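You operate a simulated robot arm through the tools that you are given. There is no shell and no other tool. Be economical: measure what you need, move in short steps, check, and stop when the job is done.

The job below is to be done with a simulated robot arm. You get a single attempt, and the scene is never put back.

JOB
Wipe the oil off the plate on the chuck, release it, demagnetise it and test it on the meter pad.
Fine: green pad, back in its place; switch off once the plate is clear; the last test shows 5 or less. Set down upright: green scouring pad. What is to be rubbed or washed off counts as gone when no trace of it is left.

It is judged by the outcome, as a careful person would: the job done as asked, and still so three seconds after it is handed in. It fails if anything else is knocked over, pushed out of place, dropped, spilled or broken.

ROBOT AND FRAMES
A 7-joint arm with a two-finger parallel gripper, fixed in place. Base frame: the origin is at the foot of the arm, x ahead of it, y to its left, z up; the work surface is at about z = 900. Lengths are in mm, angles in degrees, forces in N, time in s.
With the tool pointing down near the work surface it reaches from about 300 to 680 mm from the base axis. Its first joint turns from -66.0 to 66.0 degrees. Payload 1.57 kg.
The TCP is the grasp point between the finger pads, 30 mm short of the fingertips. In the tool frame z runs along the fingers and y along their closing line. The gripper opens to 110 mm. The fingers are 24 mm wide and 12 mm thick; the gripper's body (48 by 112 mm) begins 78 mm behind the TCP.
Orientation is told as [roll, pitch, yaw] about the base's x, y, z axes, in that order, counted from this pose: with the fingers straight down and closing along the base's y, the tool's x points along the base's -x, its y along +y and its z along -z.

CONTROLS
- The arm moves only by the tool nudge_tool. Its argument "commands" is a list of rows, each a list of 7 numbers: the shift along the tool's x, y, z in mm, then the turn, a rotation vector about the tool's x, y, z in degrees, then the finger opening in mm, from 0 to 110. In form: [[x, y, z, rx, ry, rz, claw], ...]. A call has 1 to 20 rows; each row shifts and turns the commanded pose from where the row before left it, along the tool's axes as they then stand. Rows are played at 5 a second. More than 50 mm and 8.6 degrees between two rows, or a gripper value outside its range, and nothing of the call is played. Where a pose cannot be reached the arm comes as near as it can. A force on the tool above 40 N (or 10 N above the force at the start of the call, whichever is more), or a blocked arm, ends the call early, and 0.2 s more pass. Each finger travels about 108 mm/s and halts on what it meets, pressing with about 40 N; the grip force reading is that of the motor and also rises with nothing between the fingers. The clock runs only during rows and for 0.2 s after the last one: add rows that do not move to give the fingers time. It gives the time, the measured TCP pose, the force on the tool (base axes), the opening and the grip force at its end, in the units of the frame above (readings bear some noise), with the torque about the TCP (base axes, N m) and any sound that the robot's microphone picked up.
- Cameras (640 x 400 px; columns grow to the right, rows downward): "scene" is fixed at [162.3, -390.6, 1400.2]; the picture's right is [0.78, -0.62, 0.00], its down [-0.39, -0.49, -0.78] and it looks along [0.49, 0.61, -0.62] (base axes); focal length 254 px, centre (320, 200). "wrist" rides on the gripper at [70, 16, -141] in the tool frame; the picture's right is [-0.23, 0.97, 0.00], its down [-0.86, -0.20, -0.48] and it looks along [-0.47, -0.11, 0.88] (tool axes); focal length 222 px, centre (320, 200). There is no depth. A picture from a camera that has moved, and an enlarged one, comes with that camera's place and axes in the base frame and with its lens.
- snapshot(camera): a new picture of that camera. It takes no simulated time.
- inspect(camera, box): a new picture of the part [left, top, right, bottom] of that camera's present view, enlarged. It takes no simulated time.
- sign_off(): hands the job in; it is judged then, once.

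Work in short steps. Places have to be worked out from the pictures, the camera data and where the tool is seen: move nearer, look again, correct. Check each grasp and each placing, and mend what went wrong. You have 120 turns and 84 pictures in all, those below and enlarged ones among them. Open the gripper and draw the arm clear of the work before you hand the job in, unless the task says otherwise; then end with one line.

The tools are called after "Emit:" by a JSON object that holds its "method" and its "body". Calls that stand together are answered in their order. nudge_tool: Moves the arm, as the interface text tells. Its arguments: {"type":"object","properties":{"commands":{"type":"array","items":{"type":"array","items":{"type":"number"}}}},"required":["commands"]} The other tools are called the same way: snapshot (camera) takes a picture; inspect (camera, box) takes an enlarged picture of a part of a camera's view; sign_off () hands the job in.

At the start:

```text
clock: 0.0
ee_pos: [392.0, -25.2, 1214.0]
tcp_rot: [0.1, -0.1, 0.0]
wrist_force: [0.0, -0.3, 0.3]
ft_torque: [0.02, 0.0, -0.02]
gripper_width: 109.8
grip_force: 0.1
```

scene: 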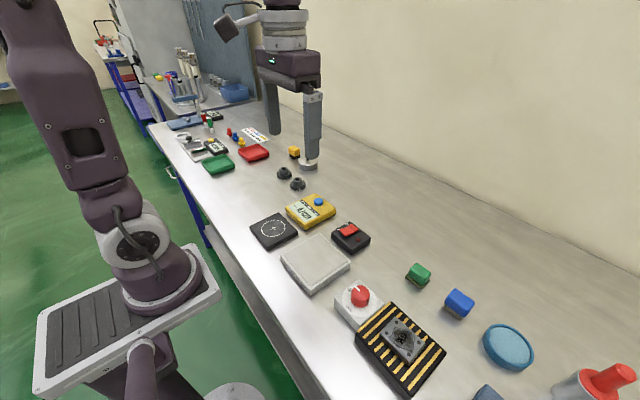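
wrist: 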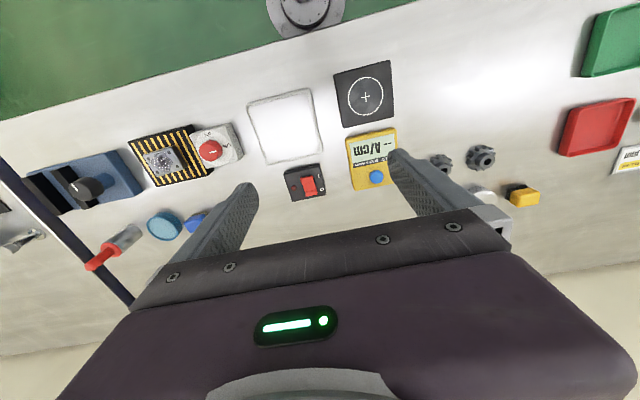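

The scene shows the chuck with the plate, a red rotary switch, a white demagnetiser plate, a black switch, a meter with pad, and green and blue pads. I'll enlarge the relevant areas.

Emit:
{"method": "inspect", "body": {"camera": "scene", "box": [320, 250, 560, 400]}}

Emit:
{"method": "inspect", "body": {"camera": "scene", "box": [230, 170, 390, 300]}}

Emit:
{"method": "inspect", "body": {"camera": "wrist", "box": [0, 60, 420, 280]}}

```text
2.67 times, centred on (440, 325) of scene
camera zoom: at [162.3, -390.6, 1400.2], right [0.78, -0.62, 0.0], down [-0.39, -0.49, -0.78], along [0.49, 0.61, -0.62], focal length 678 px, centre (0, -133)
```

zoom: 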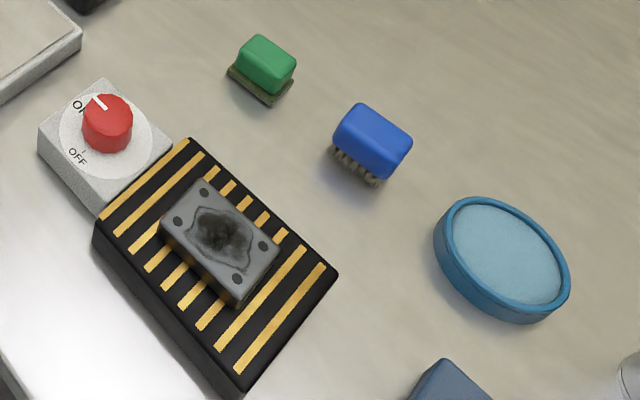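

```text
3.08 times, centred on (310, 235) of scene
camera zoom: at [162.3, -390.6, 1400.2], right [0.78, -0.62, 0.0], down [-0.39, -0.49, -0.78], along [0.49, 0.61, -0.62], focal length 783 px, centre (351, 92)
```

zoom: 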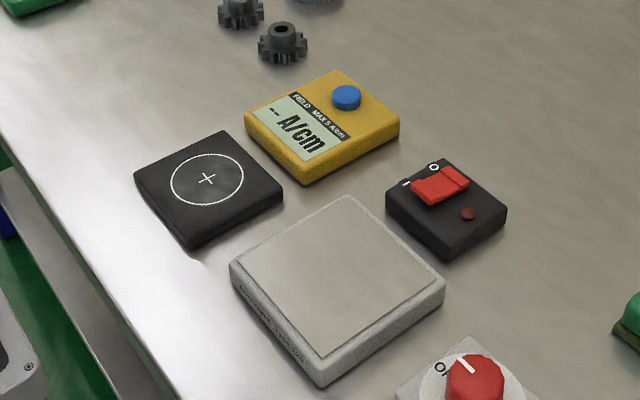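

```text
1.52 times, centred on (210, 170) of wrist
camera zoom: at [321.3, -8.3, 1356.4], right [0.23, 0.97, 0.0], down [0.86, -0.2, 0.48], along [0.47, -0.11, -0.88], focal length 338 px, centre (488, 246)
```

zoom: 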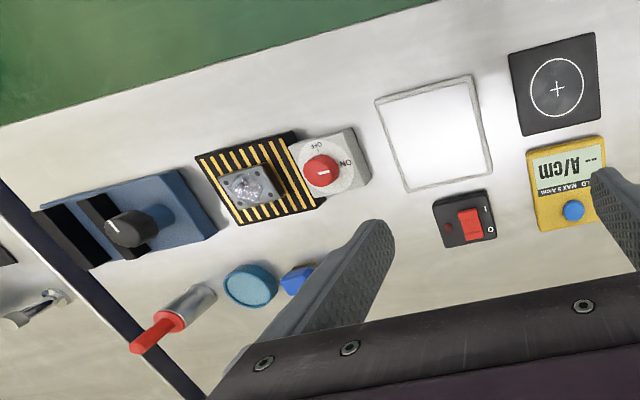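

Rough positions: plate (391,-330), green pad (537,-268), chuck knob (384,-235), demagnetiser (391,-91), its switch (510,-77), meter pad (370,68), button (527,71). I'm moving above the green pad to look closer.

Emit:
{"method": "nudge_tool", "body": {"commands": [[-20, -40, 20, 0, 0, 0, 110], [-20, -40, 20, 0, 0, 0, 110], [-20, -40, 20, 0, 0, 0, 110], [-20, -40, 20, 0, 0, 0, 110], [-20, -40, 20, 0, 0, 0, 110], [-20, -40, 20, 0, 0, 0, 110], [0, 0, 0, 0, 0, 0, 110]]}}

Emit:
{"method": "snapshot", "body": {"camera": "wrist"}}

```text
clock: 1.6
ee_pos: [506.6, -264.7, 1094.3]
tcp_rot: [0.0, 0.0, 0.0]
wrist_force: [-0.3, -0.2, 0.9]
ft_torque: [0.04, -0.03, 0.04]
gripper_width: 110.1
grip_force: 0.0
```

```text
78 pictures are left
camera wrist: at [437.6, -249.2, 1236.6], right [0.23, 0.97, 0.0], down [0.86, -0.2, 0.48], along [0.47, -0.11, -0.88], focal length 222 px, centre (320, 200)
```

wrist: 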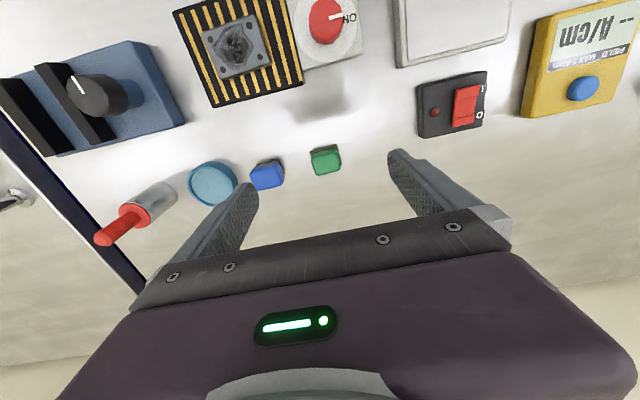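

The pad estimate agrees at about (538,-266). I'm enlarging to get its orientation, and the plate's.

Emit:
{"method": "inspect", "body": {"camera": "wrist", "box": [240, 120, 400, 220]}}

Emit:
{"method": "inspect", "body": {"camera": "wrist", "box": [160, 0, 380, 130]}}

```text
4.00 times, centred on (320, 170) of wrist
camera zoom: at [437.6, -249.2, 1236.6], right [0.23, 0.97, 0.0], down [0.86, -0.2, 0.48], along [0.47, -0.11, -0.88], focal length 888 px, centre (320, 320)
```

zoom: 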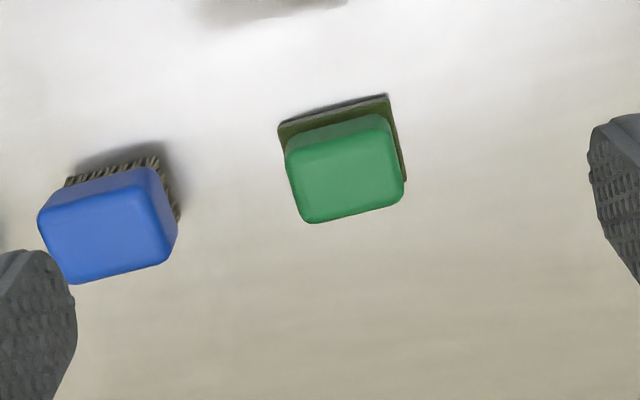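

```text
2.91 times, centred on (270, 65) of wrist
camera zoom: at [437.6, -249.2, 1236.6], right [0.23, 0.97, 0.0], down [0.86, -0.2, 0.48], along [0.47, -0.11, -0.88], focal length 646 px, centre (466, 593)
```

zoom: 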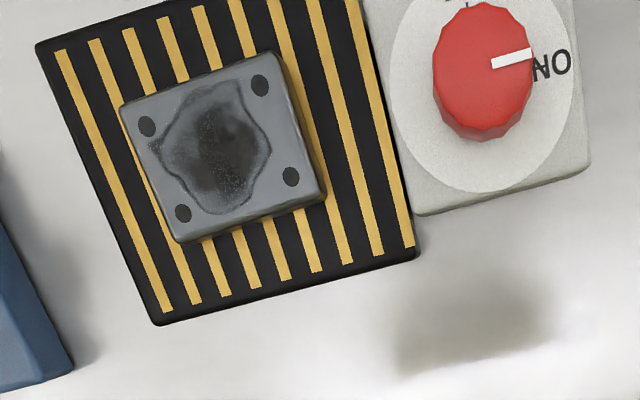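

The pad spans about x 527–561, y −287…−244, with its top near z 932. The brush is close by, so I'll open only to 80 mm. First I descend to z≈985 and check the lag.

Emit:
{"method": "nudge_tool", "body": {"commands": [[-16, 0, 30, 0, 0, 0, 80], [-16, 0, 40, 0, 0, 0, 80], [0, 0, 39, 0, 0, 0, 80], [0, 0, 0, 0, 0, 0, 80], [0, 0, 0, 0, 0, 0, 80]]}}

Emit:
{"method": "snapshot", "body": {"camera": "wrist"}}

Emit:
{"method": "inspect", "body": {"camera": "scene", "box": [380, 230, 500, 320]}}

```text
clock: 2.8
ee_pos: [541.1, -262.9, 986.2]
tcp_rot: [0.0, 0.0, 0.0]
wrist_force: [0.4, 0.0, 0.5]
ft_torque: [0.02, -0.02, -0.01]
gripper_width: 80.1
grip_force: 0.1
```

```text
75 pictures are left
camera wrist: at [470.4, -246.3, 1128.4], right [0.23, 0.97, 0.0], down [0.86, -0.2, 0.48], along [0.47, -0.11, -0.88], focal length 222 px, centre (320, 200)
```

wrist: 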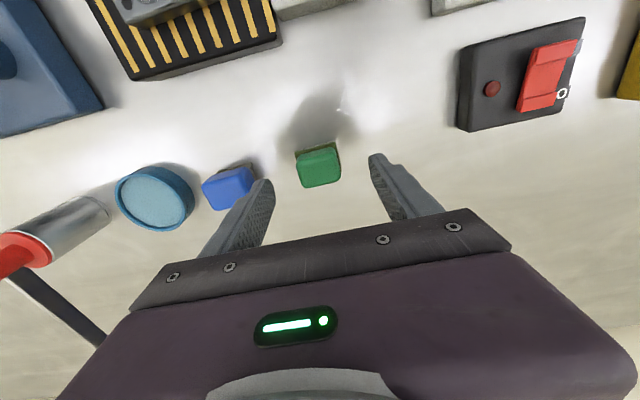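

```text
4.44 times, centred on (440, 275) of scene
camera zoom: at [162.3, -390.6, 1400.2], right [0.78, -0.62, 0.0], down [-0.39, -0.49, -0.78], along [0.49, 0.61, -0.62], focal length 1131 px, centre (-213, -133)
```

zoom: 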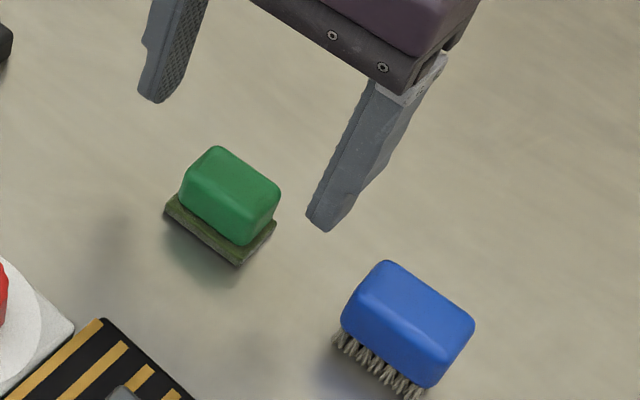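

The fingers straddle the pad and the right one clears the brush. I'll descend to TCP z≈942 and close.

Emit:
{"method": "nudge_tool", "body": {"commands": [[0, 0, 22, 0, 0, 0, 80], [0, 0, 21, 0, 0, 0, 80], [0, 0, 0, 0, 0, 0, 80], [0, 0, 0, 0, 0, 0, 50], [0, 0, 0, 0, 0, 0, 30], [0, 0, 0, 0, 0, 0, 30], [0, 0, 0, 0, 0, 0, 30]]}}

Emit:
{"method": "inspect", "body": {"camera": "scene", "box": [380, 230, 500, 320]}}

```text
clock: 4.4
ee_pos: [542.2, -266.1, 943.3]
tcp_rot: [0.0, 0.0, 0.0]
wrist_force: [0.3, -0.4, -0.6]
ft_torque: [0.04, -0.02, -0.04]
gripper_width: 38.8
grip_force: 39.9
```

```text
4.44 times, centred on (440, 275) of scene
camera zoom: at [162.3, -390.6, 1400.2], right [0.78, -0.62, 0.0], down [-0.39, -0.49, -0.78], along [0.49, 0.61, -0.62], focal length 1131 px, centre (-213, -133)
```

zoom: 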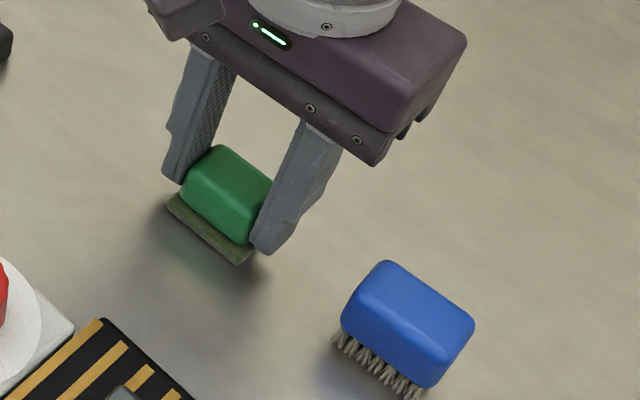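

The pad is held (38.8 mm). Its home is commanded as (544,-265.2,942). I'll lift and move over the plate.

Emit:
{"method": "nudge_tool", "body": {"commands": [[0, 0, -40, 0, 0, 0, 30], [0, 0, -45, 0, 0, 0, 30], [38.75, -16.25, 0, 0, 0, 0, 30], [38.75, -16.25, 0, 0, 0, 0, 30], [38.75, -16.25, 0, 0, 0, 0, 30], [38.75, -16.25, 0, 0, 0, 0, 30], [0, 0, 27, 0, 0, 0, 30], [0, 0, 0, 0, 0, 0, 30], [0, 0, 0, 0, 0, 0, 30]]}}

Emit:
{"method": "inspect", "body": {"camera": "scene", "box": [320, 230, 500, 400]}}

Emit:
{"method": "snapshot", "body": {"camera": "wrist"}}

```text
clock: 6.4
ee_pos: [387.6, -327.6, 1000.8]
tcp_rot: [0.0, 0.0, 0.0]
wrist_force: [0.4, 0.2, -0.3]
ft_torque: [0.01, 0.03, -0.02]
gripper_width: 38.7
grip_force: 40.1
```

```text
2.35 times, centred on (410, 315) of scene
camera zoom: at [162.3, -390.6, 1400.2], right [0.78, -0.62, 0.0], down [-0.39, -0.49, -0.78], along [0.49, 0.61, -0.62], focal length 599 px, centre (108, -71)
```

zoom: 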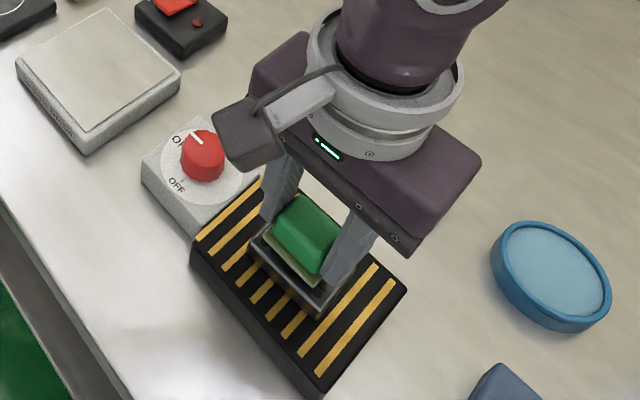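

```text
71 pictures are left
camera wrist: at [317.1, -311.4, 1142.0], right [0.23, 0.97, 0.0], down [0.86, -0.2, 0.48], along [0.47, -0.11, -0.88], focal length 222 px, centre (320, 200)
```

wrist: 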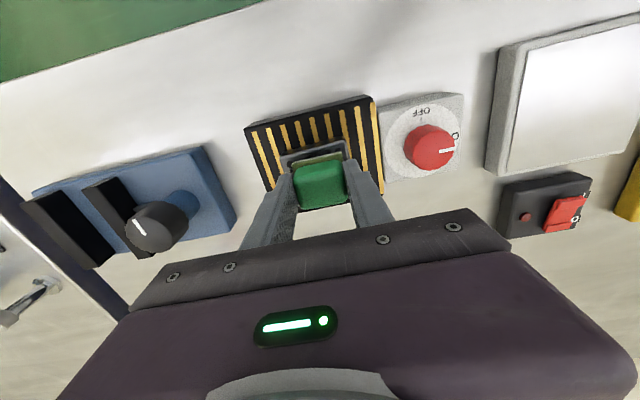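

The pad is over the plate, with its bottom at z≈958. I'll descend in small steps, watching the force.

Emit:
{"method": "nudge_tool", "body": {"commands": [[0, 0, 4, 0, 0, 0, 30], [0, 0, 3, 0, 0, 0, 30], [0, 0, 0, 0, 0, 0, 30]]}}

Emit:
{"method": "nudge_tool", "body": {"commands": [[0, 0, 2, 0, 0, 0, 30], [0, 0, 2, 0, 0, 0, 30], [0, 0, 0, 0, 0, 0, 30]]}}

Emit:
{"method": "nudge_tool", "body": {"commands": [[0, 0, 2, 0, 0, 0, 30], [0, 0, 2, 0, 0, 0, 30], [0, 0, 0, 0, 0, 0, 30]]}}

```text
clock: 7.2
ee_pos: [388.0, -329.2, 995.2]
tcp_rot: [-0.1, -0.2, -0.1]
wrist_force: [-5.5, 7.7, 32.7]
ft_torque: [0.26, 0.1, 0.0]
gripper_width: 38.8
grip_force: 40.0
```

```text
clock: 8.0
ee_pos: [388.8, -329.1, 990.2]
tcp_rot: [0.0, -0.1, 0.0]
wrist_force: [-2.5, 7.9, 33.2]
ft_torque: [0.31, -0.01, 0.0]
gripper_width: 38.7
grip_force: 40.0
```

```text
clock: 8.4
ee_pos: [389.6, -329.4, 990.1]
tcp_rot: [-0.2, -0.1, 0.1]
wrist_force: [-0.4, 1.7, 10.3]
ft_torque: [0.17, 0.07, 0.03]
gripper_width: 39.0
grip_force: 39.8
stopped in row 1: the force on the tool passed its limit at 49 N (the readings are from after the stop); the commanded pose is now the measured one
```

There was contact from around z 995 and the pad may have slid up in the grip, so I'm looking.

Emit:
{"method": "inspect", "body": {"camera": "scene", "box": [370, 280, 450, 360]}}

```text
5.00 times, centred on (410, 320) of scene
camera zoom: at [162.2, -390.5, 1400.3], right [0.78, -0.62, 0.0], down [-0.39, -0.49, -0.78], along [0.49, 0.61, -0.62], focal length 1272 px, centre (-130, -400)
```

zoom: 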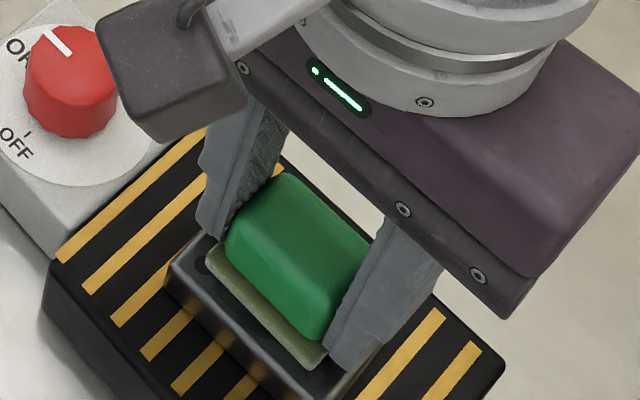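

The pad lies flat on the plate with about 10 N. I'll wipe with strokes along y at several x offsets.

Emit:
{"method": "nudge_tool", "body": {"commands": [[0, 7, 0, 0, 0, 0, 30], [0, 7, 0, 0, 0, 0, 30], [0, -7, 0, 0, 0, 0, 30], [0, -7, 0, 0, 0, 0, 30], [0, -7, 0, 0, 0, 0, 30], [0, -7, 0, 0, 0, 0, 30], [5, 0, 0, 0, 0, 0, 30], [5, 0, 0, 0, 0, 0, 30], [0, 7, 0, 0, 0, 0, 30], [0, 7, 0, 0, 0, 0, 30], [0, 7, 0, 0, 0, 0, 30], [0, 7, 0, 0, 0, 0, 30], [-7, 0, 0, 0, 0, 0, 30], [-7, 0, 0, 0, 0, 0, 30], [-6, 0, 0, 0, 0, 0, 30], [0, -7, 0, 0, 0, 0, 30], [0, -7, 0, 0, 0, 0, 30], [0, -7, 0, 0, 0, 0, 30], [0, -7, 0, 0, 0, 0, 30], [0, 0, 0, 0, 0, 0, 30]]}}

Emit:
{"method": "inspect", "body": {"camera": "scene", "box": [370, 280, 450, 360]}}

```text
clock: 12.6
ee_pos: [399.7, -342.3, 989.1]
tcp_rot: [-0.3, -0.3, 0.1]
wrist_force: [-0.6, 0.8, 7.2]
ft_torque: [0.09, 0.08, 0.01]
gripper_width: 39.0
grip_force: 40.3
stopped in row 20: the force on the tool passed its limit at 41 N (the readings are from after the stop); the commanded pose is now the measured one
```

```text
5.00 times, centred on (410, 320) of scene
camera zoom: at [162.2, -390.5, 1400.2], right [0.78, -0.62, 0.0], down [-0.39, -0.49, -0.78], along [0.49, 0.61, -0.62], focal length 1272 px, centre (-130, -400)
```

zoom: 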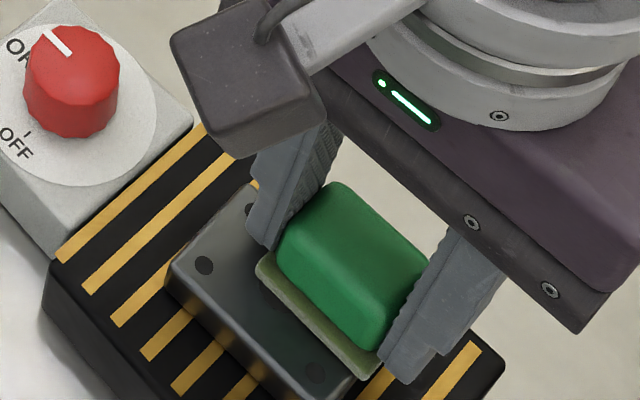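

Most oil has come off where it's visible. I'll make a second round, then lift and look.

Emit:
{"method": "nudge_tool", "body": {"commands": [[0, 7, 0, 0, 0, 0, 30], [0, 7, 0, 0, 0, 0, 30], [0, 7, 0, 0, 0, 0, 30], [0, 7, 0, 0, 0, 0, 30], [5, 0, 0, 0, 0, 0, 30], [5, 0, 0, 0, 0, 0, 30], [0, -7, 0, 0, 0, 0, 30], [0, -7, 0, 0, 0, 0, 30], [0, -7, 0, 0, 0, 0, 30], [0, -7, 0, 0, 0, 0, 30], [5, 0, 0, 0, 0, 0, 30], [5, 0, 0, 0, 0, 0, 30], [0, 7, 0, 0, 0, 0, 30], [0, 7, 0, 0, 0, 0, 30], [0, 7, 0, 0, 0, 0, 30], [0, 7, 0, 0, 0, 0, 30], [0, 0, -25, 0, 0, 0, 30], [-30, 0, -40, 0, 0, 0, 30], [-40, 0, 0, 0, 0, 0, 30], [0, 0, 0, 0, 0, 0, 30]]}}

Emit:
{"method": "inspect", "body": {"camera": "scene", "box": [360, 270, 460, 360]}}

Emit:
{"method": "snapshot", "body": {"camera": "wrist"}}

```text
clock: 16.8
ee_pos: [451.7, -314.3, 1055.8]
tcp_rot: [-0.1, -0.2, 0.0]
wrist_force: [0.6, 1.1, -1.3]
ft_torque: [0.0, 0.0, 0.0]
gripper_width: 39.0
grip_force: 39.9
```

```text
4.44 times, centred on (410, 315) of scene
camera zoom: at [162.3, -390.6, 1400.2], right [0.78, -0.62, 0.0], down [-0.39, -0.49, -0.78], along [0.49, 0.61, -0.62], focal length 1131 px, centre (-80, -311)
```

zoom: 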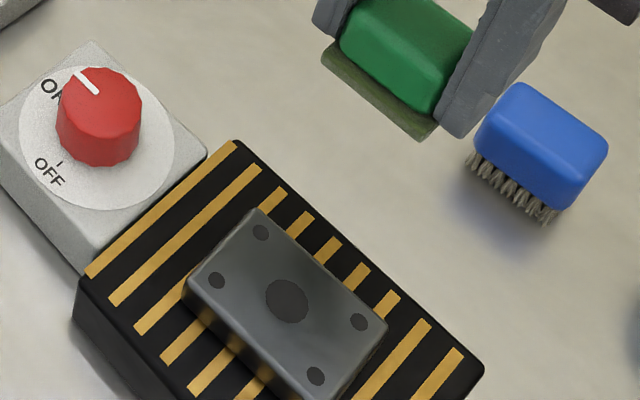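

```text
67 pictures are left
camera wrist: at [381.3, -297.4, 1196.9], right [0.23, 0.97, 0.0], down [0.85, -0.2, 0.48], along [0.47, -0.11, -0.88], focal length 222 px, centre (320, 200)
```

wrist: 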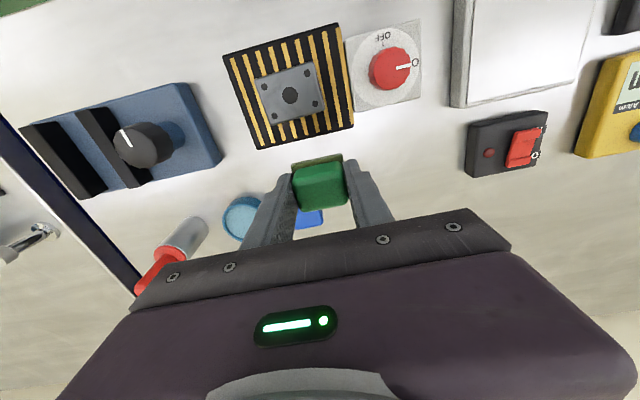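

The plate looks clean, with a central round feature that should be a hole. I'm inspecting closely.

Emit:
{"method": "inspect", "body": {"camera": "wrist", "box": [250, 50, 340, 140]}}

Emit:
{"method": "inspect", "body": {"camera": "scene", "box": [398, 312, 450, 364]}}

```text
4.44 times, centred on (295, 95) of wrist
camera zoom: at [381.3, -297.4, 1196.9], right [0.23, 0.97, 0.0], down [0.85, -0.2, 0.48], along [0.47, -0.11, -0.88], focal length 987 px, centre (431, 667)
```

zoom: 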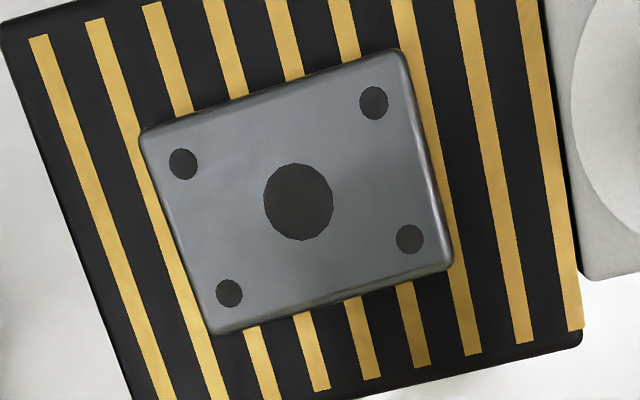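

```text
7.69 times, centred on (424, 338) of scene
camera zoom: at [162.3, -390.6, 1400.2], right [0.78, -0.62, 0.0], down [-0.39, -0.49, -0.78], along [0.49, 0.61, -0.62], focal length 1957 px, centre (-480, -862)
```

zoom: 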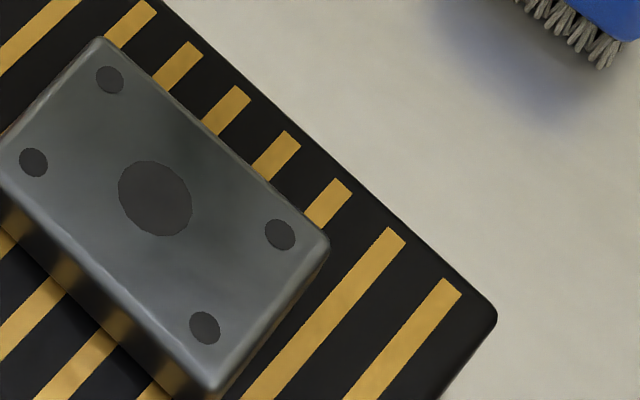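

The plate is clean and the dark circles are its holes. I'm returning the pad to its place.

Emit:
{"method": "nudge_tool", "body": {"commands": [[-31.4, 16.4, 0, 0, 0, 0, 30], [-31.4, 16.4, 0, 0, 0, 0, 30], [-31.5, 16.3, 0, 0, 0, 0, 30], [0, 0, 40, 0, 0, 0, 30], [0, 0, 40, 0, 0, 0, 30], [0, 0, 24, 0, 0, 0, 30], [0, 0, 0, 0, 0, 0, 30], [0, 0, 0, 0, 0, 0, 30]]}}

Emit:
{"method": "inspect", "body": {"camera": "scene", "box": [380, 230, 500, 320]}}

```text
clock: 18.6
ee_pos: [547.5, -265.7, 949.2]
tcp_rot: [-0.1, -0.3, 0.1]
wrist_force: [0.6, 0.1, -0.9]
ft_torque: [0.0, -0.03, 0.03]
gripper_width: 39.0
grip_force: 40.1
```

```text
4.44 times, centred on (440, 275) of scene
camera zoom: at [162.3, -390.6, 1400.2], right [0.78, -0.62, 0.0], down [-0.39, -0.49, -0.78], along [0.49, 0.61, -0.62], focal length 1131 px, centre (-213, -133)
```

zoom: 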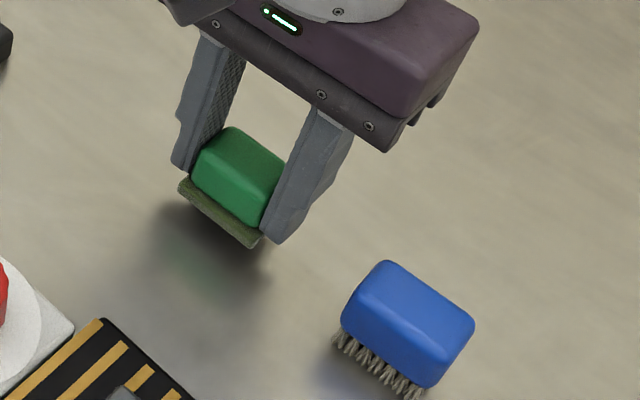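

x reads about 5 mm farther than at the grasp, so I correct it and lower gently to contact.

Emit:
{"method": "nudge_tool", "body": {"commands": [[4.5, 0, 3, 0, 0, 0, 30], [0, 0, 3, 0, 0, 0, 30], [0, 0, 0, 0, 0, 0, 30], [0, 0, 0, 0, 0, 0, 30]]}}

Emit:
{"method": "nudge_tool", "body": {"commands": [[0, 0, 2, 0, 0, 0, 30], [0, 0, 0, 0, 0, 0, 30]]}}

Emit:
{"method": "nudge_tool", "body": {"commands": [[0, 0, 1.5, 0, 0, 0, 30], [0, 0, 0, 0, 0, 0, 30]]}}

```text
clock: 19.6
ee_pos: [540.7, -266.8, 944.8]
tcp_rot: [-0.1, -0.3, 0.2]
wrist_force: [-0.7, 0.7, -1.3]
ft_torque: [-0.03, 0.04, -0.03]
gripper_width: 38.8
grip_force: 40.2
```

```text
clock: 20.2
ee_pos: [540.3, -265.8, 942.0]
tcp_rot: [-0.2, -0.2, 0.1]
wrist_force: [0.1, 0.0, -0.9]
ft_torque: [-0.01, 0.01, 0.02]
gripper_width: 39.0
grip_force: 39.8
```

```text
clock: 20.8
ee_pos: [540.8, -266.9, 941.1]
tcp_rot: [-0.1, -0.3, 0.1]
wrist_force: [0.3, -0.5, -0.9]
ft_torque: [0.0, 0.01, 0.01]
gripper_width: 38.8
grip_force: 40.0
```

There's no contact yet, so I continue down.

Emit:
{"method": "nudge_tool", "body": {"commands": [[-1, 0, 1.5, 0, 0, 0, 30], [0, 0, 0, 0, 0, 0, 30]]}}

Emit:
{"method": "nudge_tool", "body": {"commands": [[0, 0, 1.5, 0, 0, 0, 30], [0, 0, 0, 0, 0, 0, 30]]}}

Emit:
{"method": "inspect", "body": {"camera": "scene", "box": [380, 230, 500, 320]}}

```text
clock: 21.4
ee_pos: [541.1, -265.4, 939.5]
tcp_rot: [-0.1, -0.3, 0.2]
wrist_force: [-0.2, -0.6, 0.0]
ft_torque: [0.02, -0.02, -0.02]
gripper_width: 38.9
grip_force: 39.8
```

```text
clock: 22.0
ee_pos: [541.7, -265.2, 938.5]
tcp_rot: [0.0, -0.1, 0.1]
wrist_force: [-0.6, -0.3, -0.1]
ft_torque: [0.01, 0.02, 0.02]
gripper_width: 39.0
grip_force: 39.8
```

```text
4.44 times, centred on (440, 275) of scene
camera zoom: at [162.3, -390.6, 1400.2], right [0.78, -0.62, 0.0], down [-0.39, -0.49, -0.78], along [0.49, 0.61, -0.62], focal length 1131 px, centre (-213, -133)
```

zoom: 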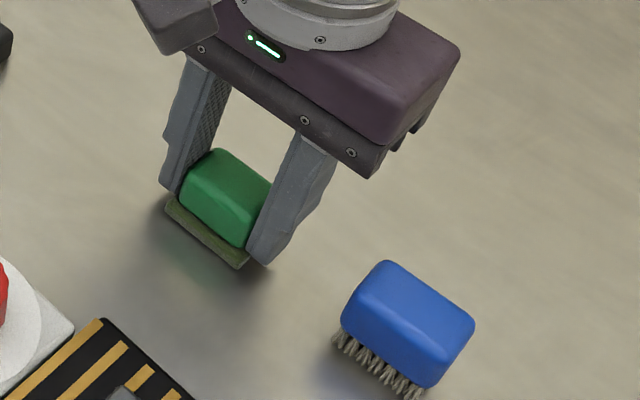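

It nearly matches the original image position, so I take a few more sub-steps to contact.

Emit:
{"method": "nudge_tool", "body": {"commands": [[0, 0, 1.2, 0, 0, 0, 30], [0, 0, 0, 0, 0, 0, 30]]}}

Emit:
{"method": "nudge_tool", "body": {"commands": [[0, 0, 1.2, 0, 0, 0, 30], [0, 0, 0, 0, 0, 0, 30]]}}

```text
clock: 22.6
ee_pos: [541.9, -265.3, 936.7]
tcp_rot: [-0.2, -0.5, 0.1]
wrist_force: [-0.6, 1.5, 21.3]
ft_torque: [0.27, 0.22, 0.0]
gripper_width: 38.9
grip_force: 40.5
```

```text
clock: 23.1
ee_pos: [542.1, -266.7, 937.6]
tcp_rot: [-0.2, -0.4, 0.2]
wrist_force: [-1.5, 1.7, 8.9]
ft_torque: [0.16, 0.23, 0.0]
gripper_width: 39.0
grip_force: 40.0
stopped in row 2: the force on the tool passed its limit at 41 N (the readings are from after the stop); the commanded pose is now the measured one
```

The pad is on the table (9 N). I'll open to 70 mm, keeping clear of the brush, and lift.

Emit:
{"method": "nudge_tool", "body": {"commands": [[0, 0, 0, 0, 0, 0, 50], [0, 0, 0, 0, 0, 0, 75], [0, 0, 0, 0, 0, 0, 75], [0, 0, -40, 0, 0, 0, 75], [0, 0, -45, 0, 0, 0, 75], [0, 0, -45, 0, 0, 0, 75], [0, 0, 0, 0, 0, 0, 75]]}}

Emit:
{"method": "snapshot", "body": {"camera": "wrist"}}

Emit:
{"method": "inspect", "body": {"camera": "scene", "box": [320, 250, 560, 400]}}

```text
clock: 24.7
ee_pos: [544.1, -262.9, 1069.1]
tcp_rot: [-0.2, -0.4, 0.1]
wrist_force: [0.8, 0.7, 0.1]
ft_torque: [0.0, 0.01, 0.01]
gripper_width: 75.1
grip_force: 0.1
```

```text
62 pictures are left
camera wrist: at [472.3, -246.6, 1210.2], right [0.23, 0.97, 0.0], down [0.85, -0.2, 0.48], along [0.47, -0.11, -0.87], focal length 222 px, centre (320, 200)
```

wrist: 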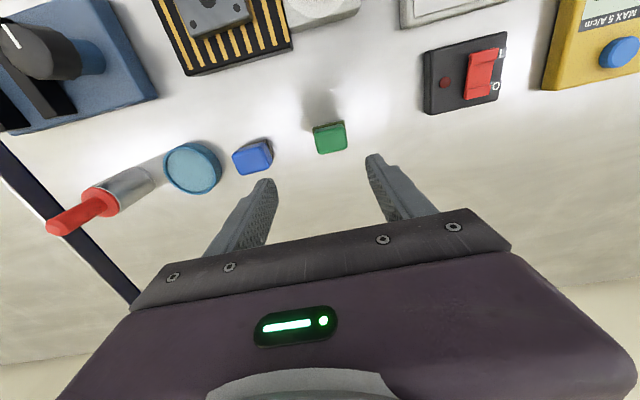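

```text
2.67 times, centred on (440, 325) of scene
camera zoom: at [162.3, -390.6, 1400.2], right [0.78, -0.62, 0.0], down [-0.39, -0.49, -0.78], along [0.49, 0.61, -0.62], focal length 678 px, centre (0, -133)
```

zoom: 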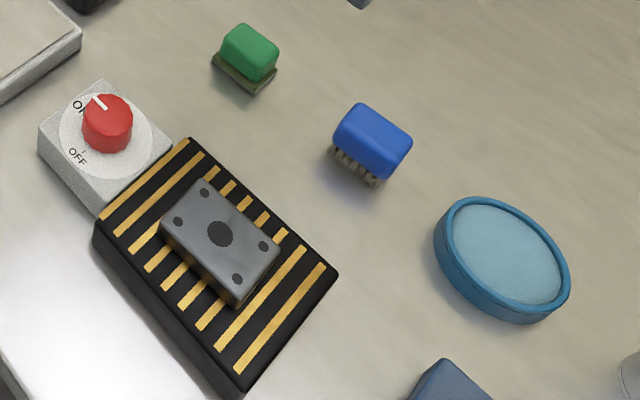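

The pad shifted about 15 mm in +y when the fingers opened. I'll go back over its home with the fingers at 86, descend, and close so they slide it back to centre. Then I'll open slowly.

Emit:
{"method": "nudge_tool", "body": {"commands": [[-1, 1, 0, 0, 0, 0, 86], [0, 0, 40, 0, 0, 0, 86], [0, 0, 40, 0, 0, 0, 86], [0, 0, 0, 0, 0, 0, 86]]}}

Emit:
{"method": "inspect", "body": {"camera": "scene", "box": [370, 225, 490, 315]}}

```text
clock: 25.7
ee_pos: [546.6, -265.0, 987.5]
tcp_rot: [-0.3, -0.4, 0.0]
wrist_force: [0.4, 0.0, -0.4]
ft_torque: [0.01, 0.01, 0.01]
gripper_width: 86.0
grip_force: 0.1
```

```text
4.44 times, centred on (430, 270) of scene
camera zoom: at [162.3, -390.6, 1400.2], right [0.78, -0.62, 0.0], down [-0.39, -0.49, -0.78], along [0.49, 0.61, -0.62], focal length 1131 px, centre (-169, -111)
```

zoom: 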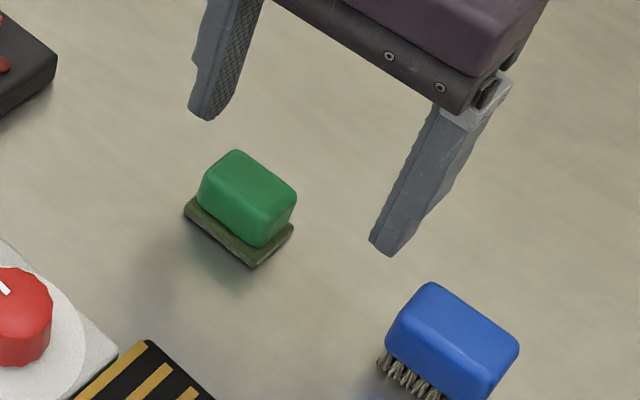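

Emit:
{"method": "nudge_tool", "body": {"commands": [[2, 6, 0, 0, 0, 0, 86], [0, 0, 22, 0, 0, 0, 86], [0, 0, 22, 0, 0, 0, 86], [0, -3, 0, 0, 0, 0, 86], [0, -3, 0, 0, 0, 0, 80], [0, 0, 0, 0, 0, 0, 70], [0, 0, 0, 0, 0, 0, 60], [0, 0, 0, 0, 0, 0, 50], [0, 0, 0, 0, 0, 0, 45], [0, 0, 0, 0, 0, 0, 40], [0, 0, 0, 0, 0, 0, 36], [0, 0, 0, 0, 0, 0, 36], [0, 0, 0, 0, 0, 0, 36]]}}

Emit:
{"method": "inspect", "body": {"camera": "scene", "box": [380, 230, 500, 320]}}

```text
clock: 28.5
ee_pos: [539.8, -265.6, 942.8]
tcp_rot: [-0.2, -0.4, 0.1]
wrist_force: [-0.4, 0.7, 0.0]
ft_torque: [0.06, -0.02, -0.02]
gripper_width: 38.7
grip_force: 39.9
```

```text
4.44 times, centred on (440, 275) of scene
camera zoom: at [162.3, -390.6, 1400.2], right [0.78, -0.62, 0.0], down [-0.39, -0.49, -0.78], along [0.49, 0.61, -0.62], focal length 1131 px, centre (-213, -133)
```

zoom: 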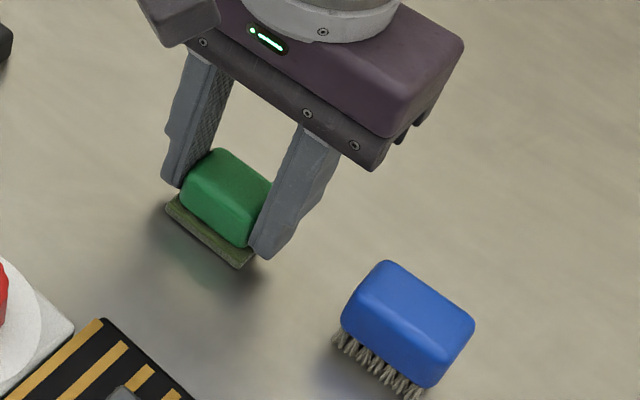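

The pad is back at its original spot (image within about 1 mm). I'll open slowly and check before lifting.

Emit:
{"method": "nudge_tool", "body": {"commands": [[0, 0, 0, 0, 0, 0, 40], [0, 0, 0, 0, 0, 0, 43], [0, 0, 0, 0, 0, 0, 46], [0, 0, 0, 0, 0, 0, 50], [0, 0, 0, 0, 0, 0, 54], [0, 0, 0, 0, 0, 0, 58], [0, 0, 0, 0, 0, 0, 64], [0, 0, 0, 0, 0, 0, 70]]}}

Emit:
{"method": "inspect", "body": {"camera": "scene", "box": [380, 230, 500, 320]}}

```text
clock: 30.3
ee_pos: [541.3, -266.6, 942.6]
tcp_rot: [-0.2, -0.4, 0.1]
wrist_force: [0.3, 0.0, 0.1]
ft_torque: [0.0, -0.01, 0.03]
gripper_width: 70.1
grip_force: 0.0
```

```text
4.44 times, centred on (440, 275) of scene
camera zoom: at [162.3, -390.6, 1400.2], right [0.78, -0.62, 0.0], down [-0.39, -0.49, -0.78], along [0.49, 0.61, -0.62], focal length 1131 px, centre (-213, -133)
```

zoom: 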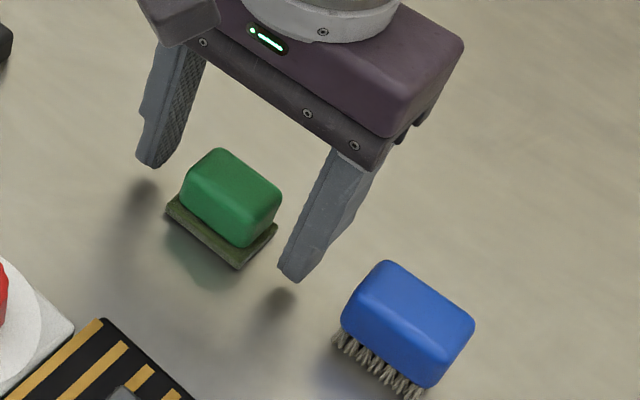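

The pad has stayed in place. Next is the chuck knob, at about (388,-231) with its top near 970. Lifting and moving above it to look.

Emit:
{"method": "nudge_tool", "body": {"commands": [[0, 0, -45, 0, 0, 0, 70], [0, 0, -45, 0, 0, 0, 70], [39, 8.6, -10, 0, 0, 0, 70], [39, 8.6, 0, 0, 0, 0, 70], [39, 8.6, 0, 0, 0, 0, 70], [38, 8.6, 0, 0, 0, 0, 70], [0, 0, 0, 0, 0, 0, 70], [0, 0, 0, 0, 0, 0, 70]]}}

Emit:
{"method": "snapshot", "body": {"camera": "wrist"}}

Emit:
{"method": "inspect", "body": {"camera": "scene", "box": [300, 240, 480, 360]}}

```text
clock: 32.1
ee_pos: [384.3, -227.3, 1043.8]
tcp_rot: [-0.2, -0.3, 0.1]
wrist_force: [0.0, -0.3, 0.1]
ft_torque: [0.0, 0.01, 0.0]
gripper_width: 70.2
grip_force: 0.1
```

```text
57 pictures are left
camera wrist: at [312.6, -210.3, 1185.5], right [0.23, 0.97, 0.0], down [0.85, -0.2, 0.48], along [0.47, -0.11, -0.87], focal length 222 px, centre (320, 200)
```

wrist: 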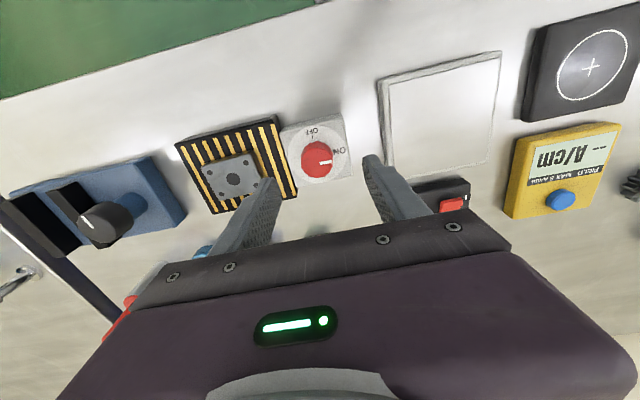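

```text
3.33 times, centred on (390, 300) of scene
camera zoom: at [162.3, -390.6, 1400.2], right [0.78, -0.62, 0.0], down [-0.39, -0.49, -0.78], along [0.49, 0.61, -0.62], focal length 848 px, centre (87, -133)
```

zoom: 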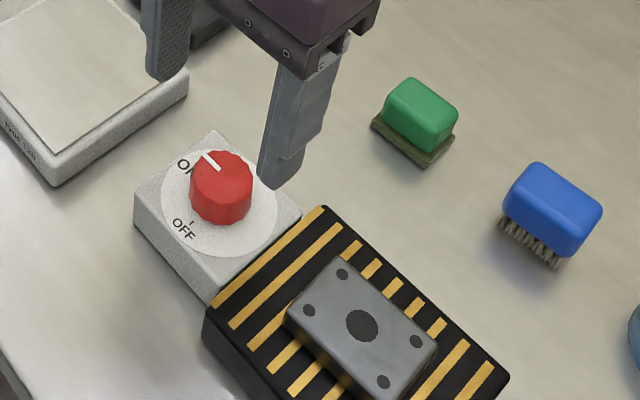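

The knob centre is about (386,-230). I'm turning the tool to yaw −45° so a 90° turn ends at +45°, and lowering to z≈1005.

Emit:
{"method": "nudge_tool", "body": {"commands": [[0, -2, 0, 0, 0, 7.5, 70], [0, 0, 0, 0, 0, 7.5, 70], [0, 0, 0, 0, 0, 7.5, 70], [0, 0, 0, 0, 0, 7.5, 70], [0, 0, 0, 0, 0, 7.5, 70], [0, 0, 0, 0, 0, 7.5, 70], [0, 0, 20, 0, 0, 0, 70], [0, 0, 18, 0, 0, 0, 70], [0, 0, 0, 0, 0, 0, 70], [0, 0, 0, 0, 0, 0, 70]]}}

Emit:
{"method": "snapshot", "body": {"camera": "wrist"}}

Emit:
{"method": "inspect", "body": {"camera": "scene", "box": [320, 255, 410, 325]}}

```text
clock: 34.3
ee_pos: [385.6, -231.9, 1004.0]
tcp_rot: [0.1, -0.3, -44.8]
wrist_force: [-0.2, 0.5, 0.4]
ft_torque: [0.02, 0.01, 0.01]
gripper_width: 70.1
grip_force: 0.0
```

```text
55 pictures are left
camera wrist: at [346.3, -170.6, 1145.5], right [0.85, 0.53, 0.0], down [0.46, -0.74, 0.48], along [0.26, -0.41, -0.87], focal length 222 px, centre (320, 200)
```

wrist: 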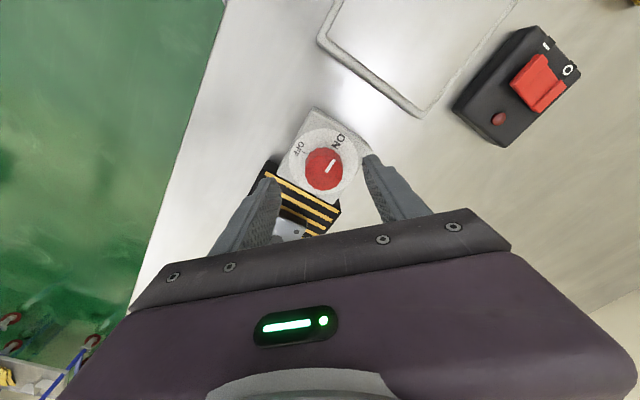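

```text
5.71 times, centred on (365, 290) of scene
camera zoom: at [162.3, -390.6, 1400.2], right [0.78, -0.62, 0.0], down [-0.39, -0.49, -0.78], along [0.49, 0.61, -0.62], focal length 1454 px, centre (63, -314)
```

zoom: 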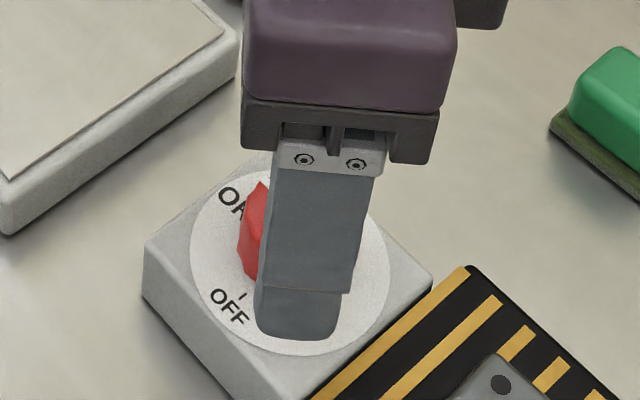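

The knob sits between the fingers, slightly toward +tool-y. I'll shift 2 mm, descend to z≈977 and close.

Emit:
{"method": "nudge_tool", "body": {"commands": [[0, 2.5, 0, 0, 0, 0, 70], [0, 0, 14, 0, 0, 0, 70], [0, 0, 13, 0, 0, 0, 70], [0, 0, 0, 0, 0, 0, 60], [0, 0, 0, 0, 0, 0, 50], [0, 0, 0, 0, 0, 0, 42], [0, 0, 0, 0, 0, 0, 36], [0, 0, 0, 0, 0, 0, 30], [0, 0, 0, 0, 0, 0, 25], [0, 0, 0, 0, 0, 0, 25]]}}

Emit:
{"method": "snapshot", "body": {"camera": "wrist"}}

Emit:
{"method": "inspect", "body": {"camera": "scene", "box": [320, 255, 410, 325]}}

```text
clock: 36.5
ee_pos: [386.1, -229.9, 977.6]
tcp_rot: [0.1, -0.4, -44.9]
wrist_force: [7.8, 8.4, -1.9]
ft_torque: [0.27, -0.26, 0.07]
gripper_width: 34.4
grip_force: 42.2
```

```text
53 pictures are left
camera wrist: at [348.3, -168.7, 1118.2], right [0.85, 0.53, 0.0], down [0.46, -0.74, 0.48], along [0.26, -0.41, -0.87], focal length 222 px, centre (320, 200)
```

wrist: 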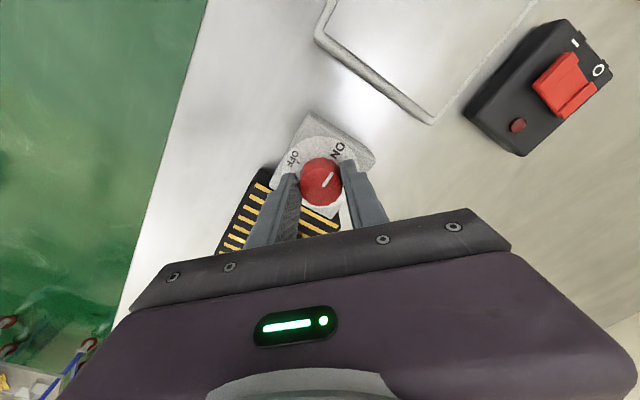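

```text
5.71 times, centred on (365, 290) of scene
camera zoom: at [162.5, -390.4, 1400.2], right [0.78, -0.62, 0.0], down [-0.39, -0.49, -0.78], along [0.49, 0.61, -0.62], focal length 1454 px, centre (63, -314)
```

zoom: 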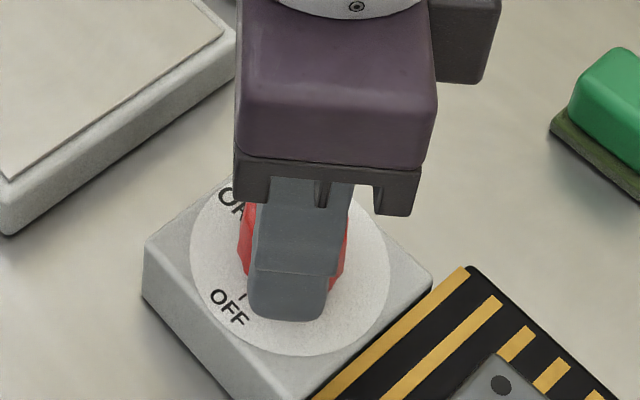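

The knob is gripped (34.4 mm). I'll shift 1 mm to relieve the side force, then turn counterclockwise about 45° first.

Emit:
{"method": "nudge_tool", "body": {"commands": [[0, 1, 0, 0, 0, 0, 25], [0, 0, 0, 0, 0, -7.5, 25], [0, 0, 0, 0, 0, -7.5, 25], [0, 0, 0, 0, 0, -7.5, 25], [0, 0, 0, 0, 0, -7.5, 25], [0, 0, 0, 0, 0, -7.5, 25], [0, 0, 0, 0, 0, -7.5, 25], [0, 0, 0, 0, 0, 0, 25]]}}

Emit:
{"method": "snapshot", "body": {"camera": "wrist"}}

```text
clock: 38.3
ee_pos: [386.9, -232.2, 975.9]
tcp_rot: [-0.2, -0.2, 0.1]
wrist_force: [-15.0, -10.5, -25.5]
ft_torque: [-0.13, 0.59, -0.05]
gripper_width: 34.5
grip_force: 41.7
```

```text
51 pictures are left
camera wrist: at [316.4, -215.3, 1118.6], right [0.23, 0.97, 0.0], down [0.85, -0.2, 0.48], along [0.47, -0.11, -0.88], focal length 222 px, centre (320, 200)
```

wrist: 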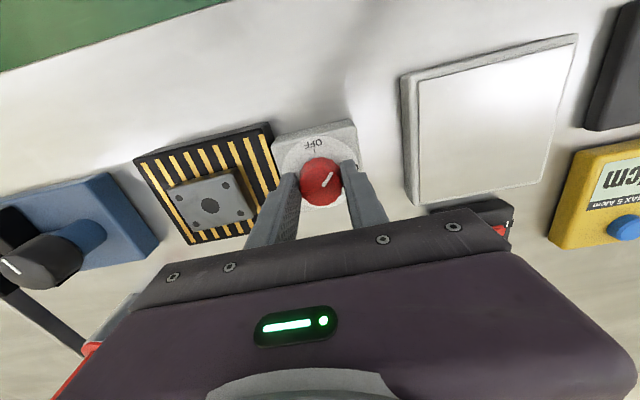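

The knob is turning with the gripper and is halfway. I'll relieve the offset forces slightly and continue another 45°.

Emit:
{"method": "nudge_tool", "body": {"commands": [[1, -1, 0.5, 0, 0, 0, 25], [0, 0, 0, 0, 0, -7.5, 25], [0, 0, 0, 0, 0, -7.5, 25], [0, 0, 0, 0, 0, -7.5, 25], [0, 0, 0, 0, 0, -7.5, 25], [0, 0, 0, 0, 0, -7.5, 25], [0, 0, 0, 0, 0, -7.5, 25], [0, 0, 0, 0, 0, 0, 25]]}}

Emit:
{"method": "snapshot", "body": {"camera": "wrist"}}

```text
clock: 40.1
ee_pos: [387.4, -233.1, 977.0]
tcp_rot: [-0.7, -0.2, 45.2]
wrist_force: [-9.6, -25.3, 22.2]
ft_torque: [-0.64, 0.25, -0.43]
gripper_width: 34.6
grip_force: 41.6
```

```text
50 pictures are left
camera wrist: at [325.5, -270.4, 1118.6], right [-0.53, 0.85, -0.01], down [0.74, 0.47, 0.48], along [0.41, 0.25, -0.88], focal length 222 px, centre (320, 200)
```

wrist: 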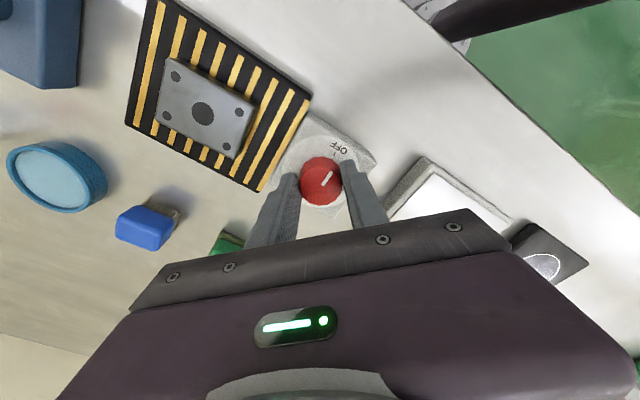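

The mark now points at OFF and there's a torque as if at the stop. I'll release slowly and lift to check.

Emit:
{"method": "nudge_tool", "body": {"commands": [[0, 0, 0, 0, 0, 0, 37], [0, 0, 0, 0, 0, 0, 42], [0, 0, 0, 0, 0, 0, 50], [0, 0, 0, 0, 0, 0, 60], [0, 0, 0, 0, 0, 0, 70], [0, 0, -30, 0, 0, 0, 70], [0, 0, -40, 0, 0, 0, 70], [0, 0, 0, 0, 0, 7.5, 70], [0, 0, 0, 0, 0, 7.5, 70], [0, 0, 0, 0, 0, 7.5, 70], [0, 0, 0, 0, 0, 7.5, 70], [0, 0, 0, 0, 0, 7.5, 70], [0, 0, 0, 0, 0, 7.5, 70], [0, 0, 0, 0, 0, 0, 70]]}}

Emit:
{"method": "snapshot", "body": {"camera": "wrist"}}

Emit:
{"method": "inspect", "body": {"camera": "scene", "box": [300, 240, 480, 360]}}

```text
clock: 43.1
ee_pos: [387.0, -231.5, 1045.6]
tcp_rot: [-0.2, -0.4, 0.0]
wrist_force: [0.4, -0.7, 0.4]
ft_torque: [-0.02, 0.01, 0.04]
gripper_width: 69.8
grip_force: 0.2
```

```text
49 pictures are left
camera wrist: at [315.8, -214.5, 1187.8], right [0.23, 0.97, 0.0], down [0.85, -0.2, 0.48], along [0.47, -0.11, -0.87], focal length 222 px, centre (320, 200)
```

wrist: 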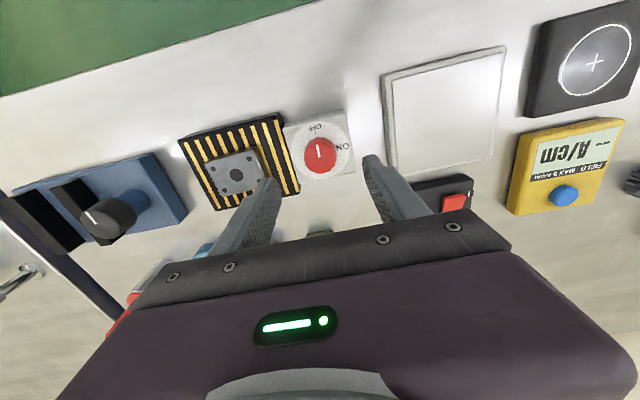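

```text
3.33 times, centred on (390, 300) of scene
camera zoom: at [162.3, -390.6, 1400.2], right [0.78, -0.62, 0.0], down [-0.39, -0.49, -0.78], along [0.49, 0.61, -0.62], focal length 848 px, centre (87, -133)
```

zoom: 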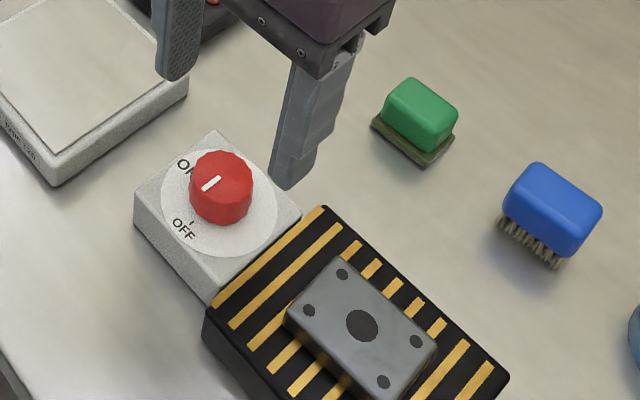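

The mark points to OFF, so the plate is released. Next I look closely at the demagnetiser's rocker switch, moving above it with the fingers closed.

Emit:
{"method": "nudge_tool", "body": {"commands": [[-20, 30, 0, 0, 0, 0, 50], [-20, 30, 0, 0, 0, 0, 30], [-20, 30, 0, 0, 0, 0, 10], [-20, 30, 0, 0, 0, 0, 0], [-20, 30, 0, 0, 0, 0, 0], [0, 0, 0, 0, 0, 0, 0], [0, 0, 0, 0, 0, 0, 0]]}}

Emit:
{"method": "snapshot", "body": {"camera": "wrist"}}

Emit:
{"method": "inspect", "body": {"camera": "scene", "box": [310, 200, 390, 260]}}

```text
clock: 44.7
ee_pos: [485.7, -80.4, 1049.9]
tcp_rot: [-0.2, -0.3, 0.1]
wrist_force: [0.0, 0.5, 0.1]
ft_torque: [-0.01, -0.03, 0.01]
gripper_width: 0.1
grip_force: 21.0
```

```text
47 pictures are left
camera wrist: at [414.9, -63.7, 1190.4], right [0.23, 0.97, 0.0], down [0.85, -0.2, 0.48], along [0.47, -0.11, -0.87], focal length 222 px, centre (320, 200)
```

wrist: 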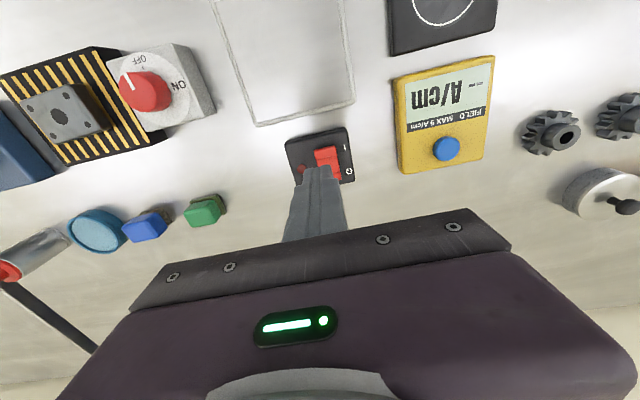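

```text
6.67 times, centred on (350, 230) of scene
camera zoom: at [162.3, -390.6, 1400.2], right [0.78, -0.62, 0.0], down [-0.39, -0.49, -0.78], along [0.49, 0.61, -0.62], focal length 1696 px, centre (120, 0)
```

zoom: 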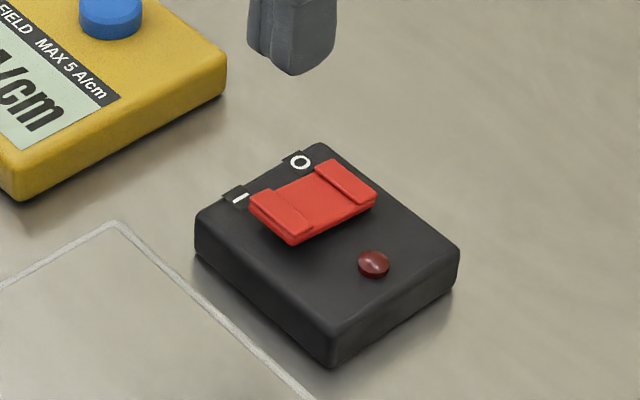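

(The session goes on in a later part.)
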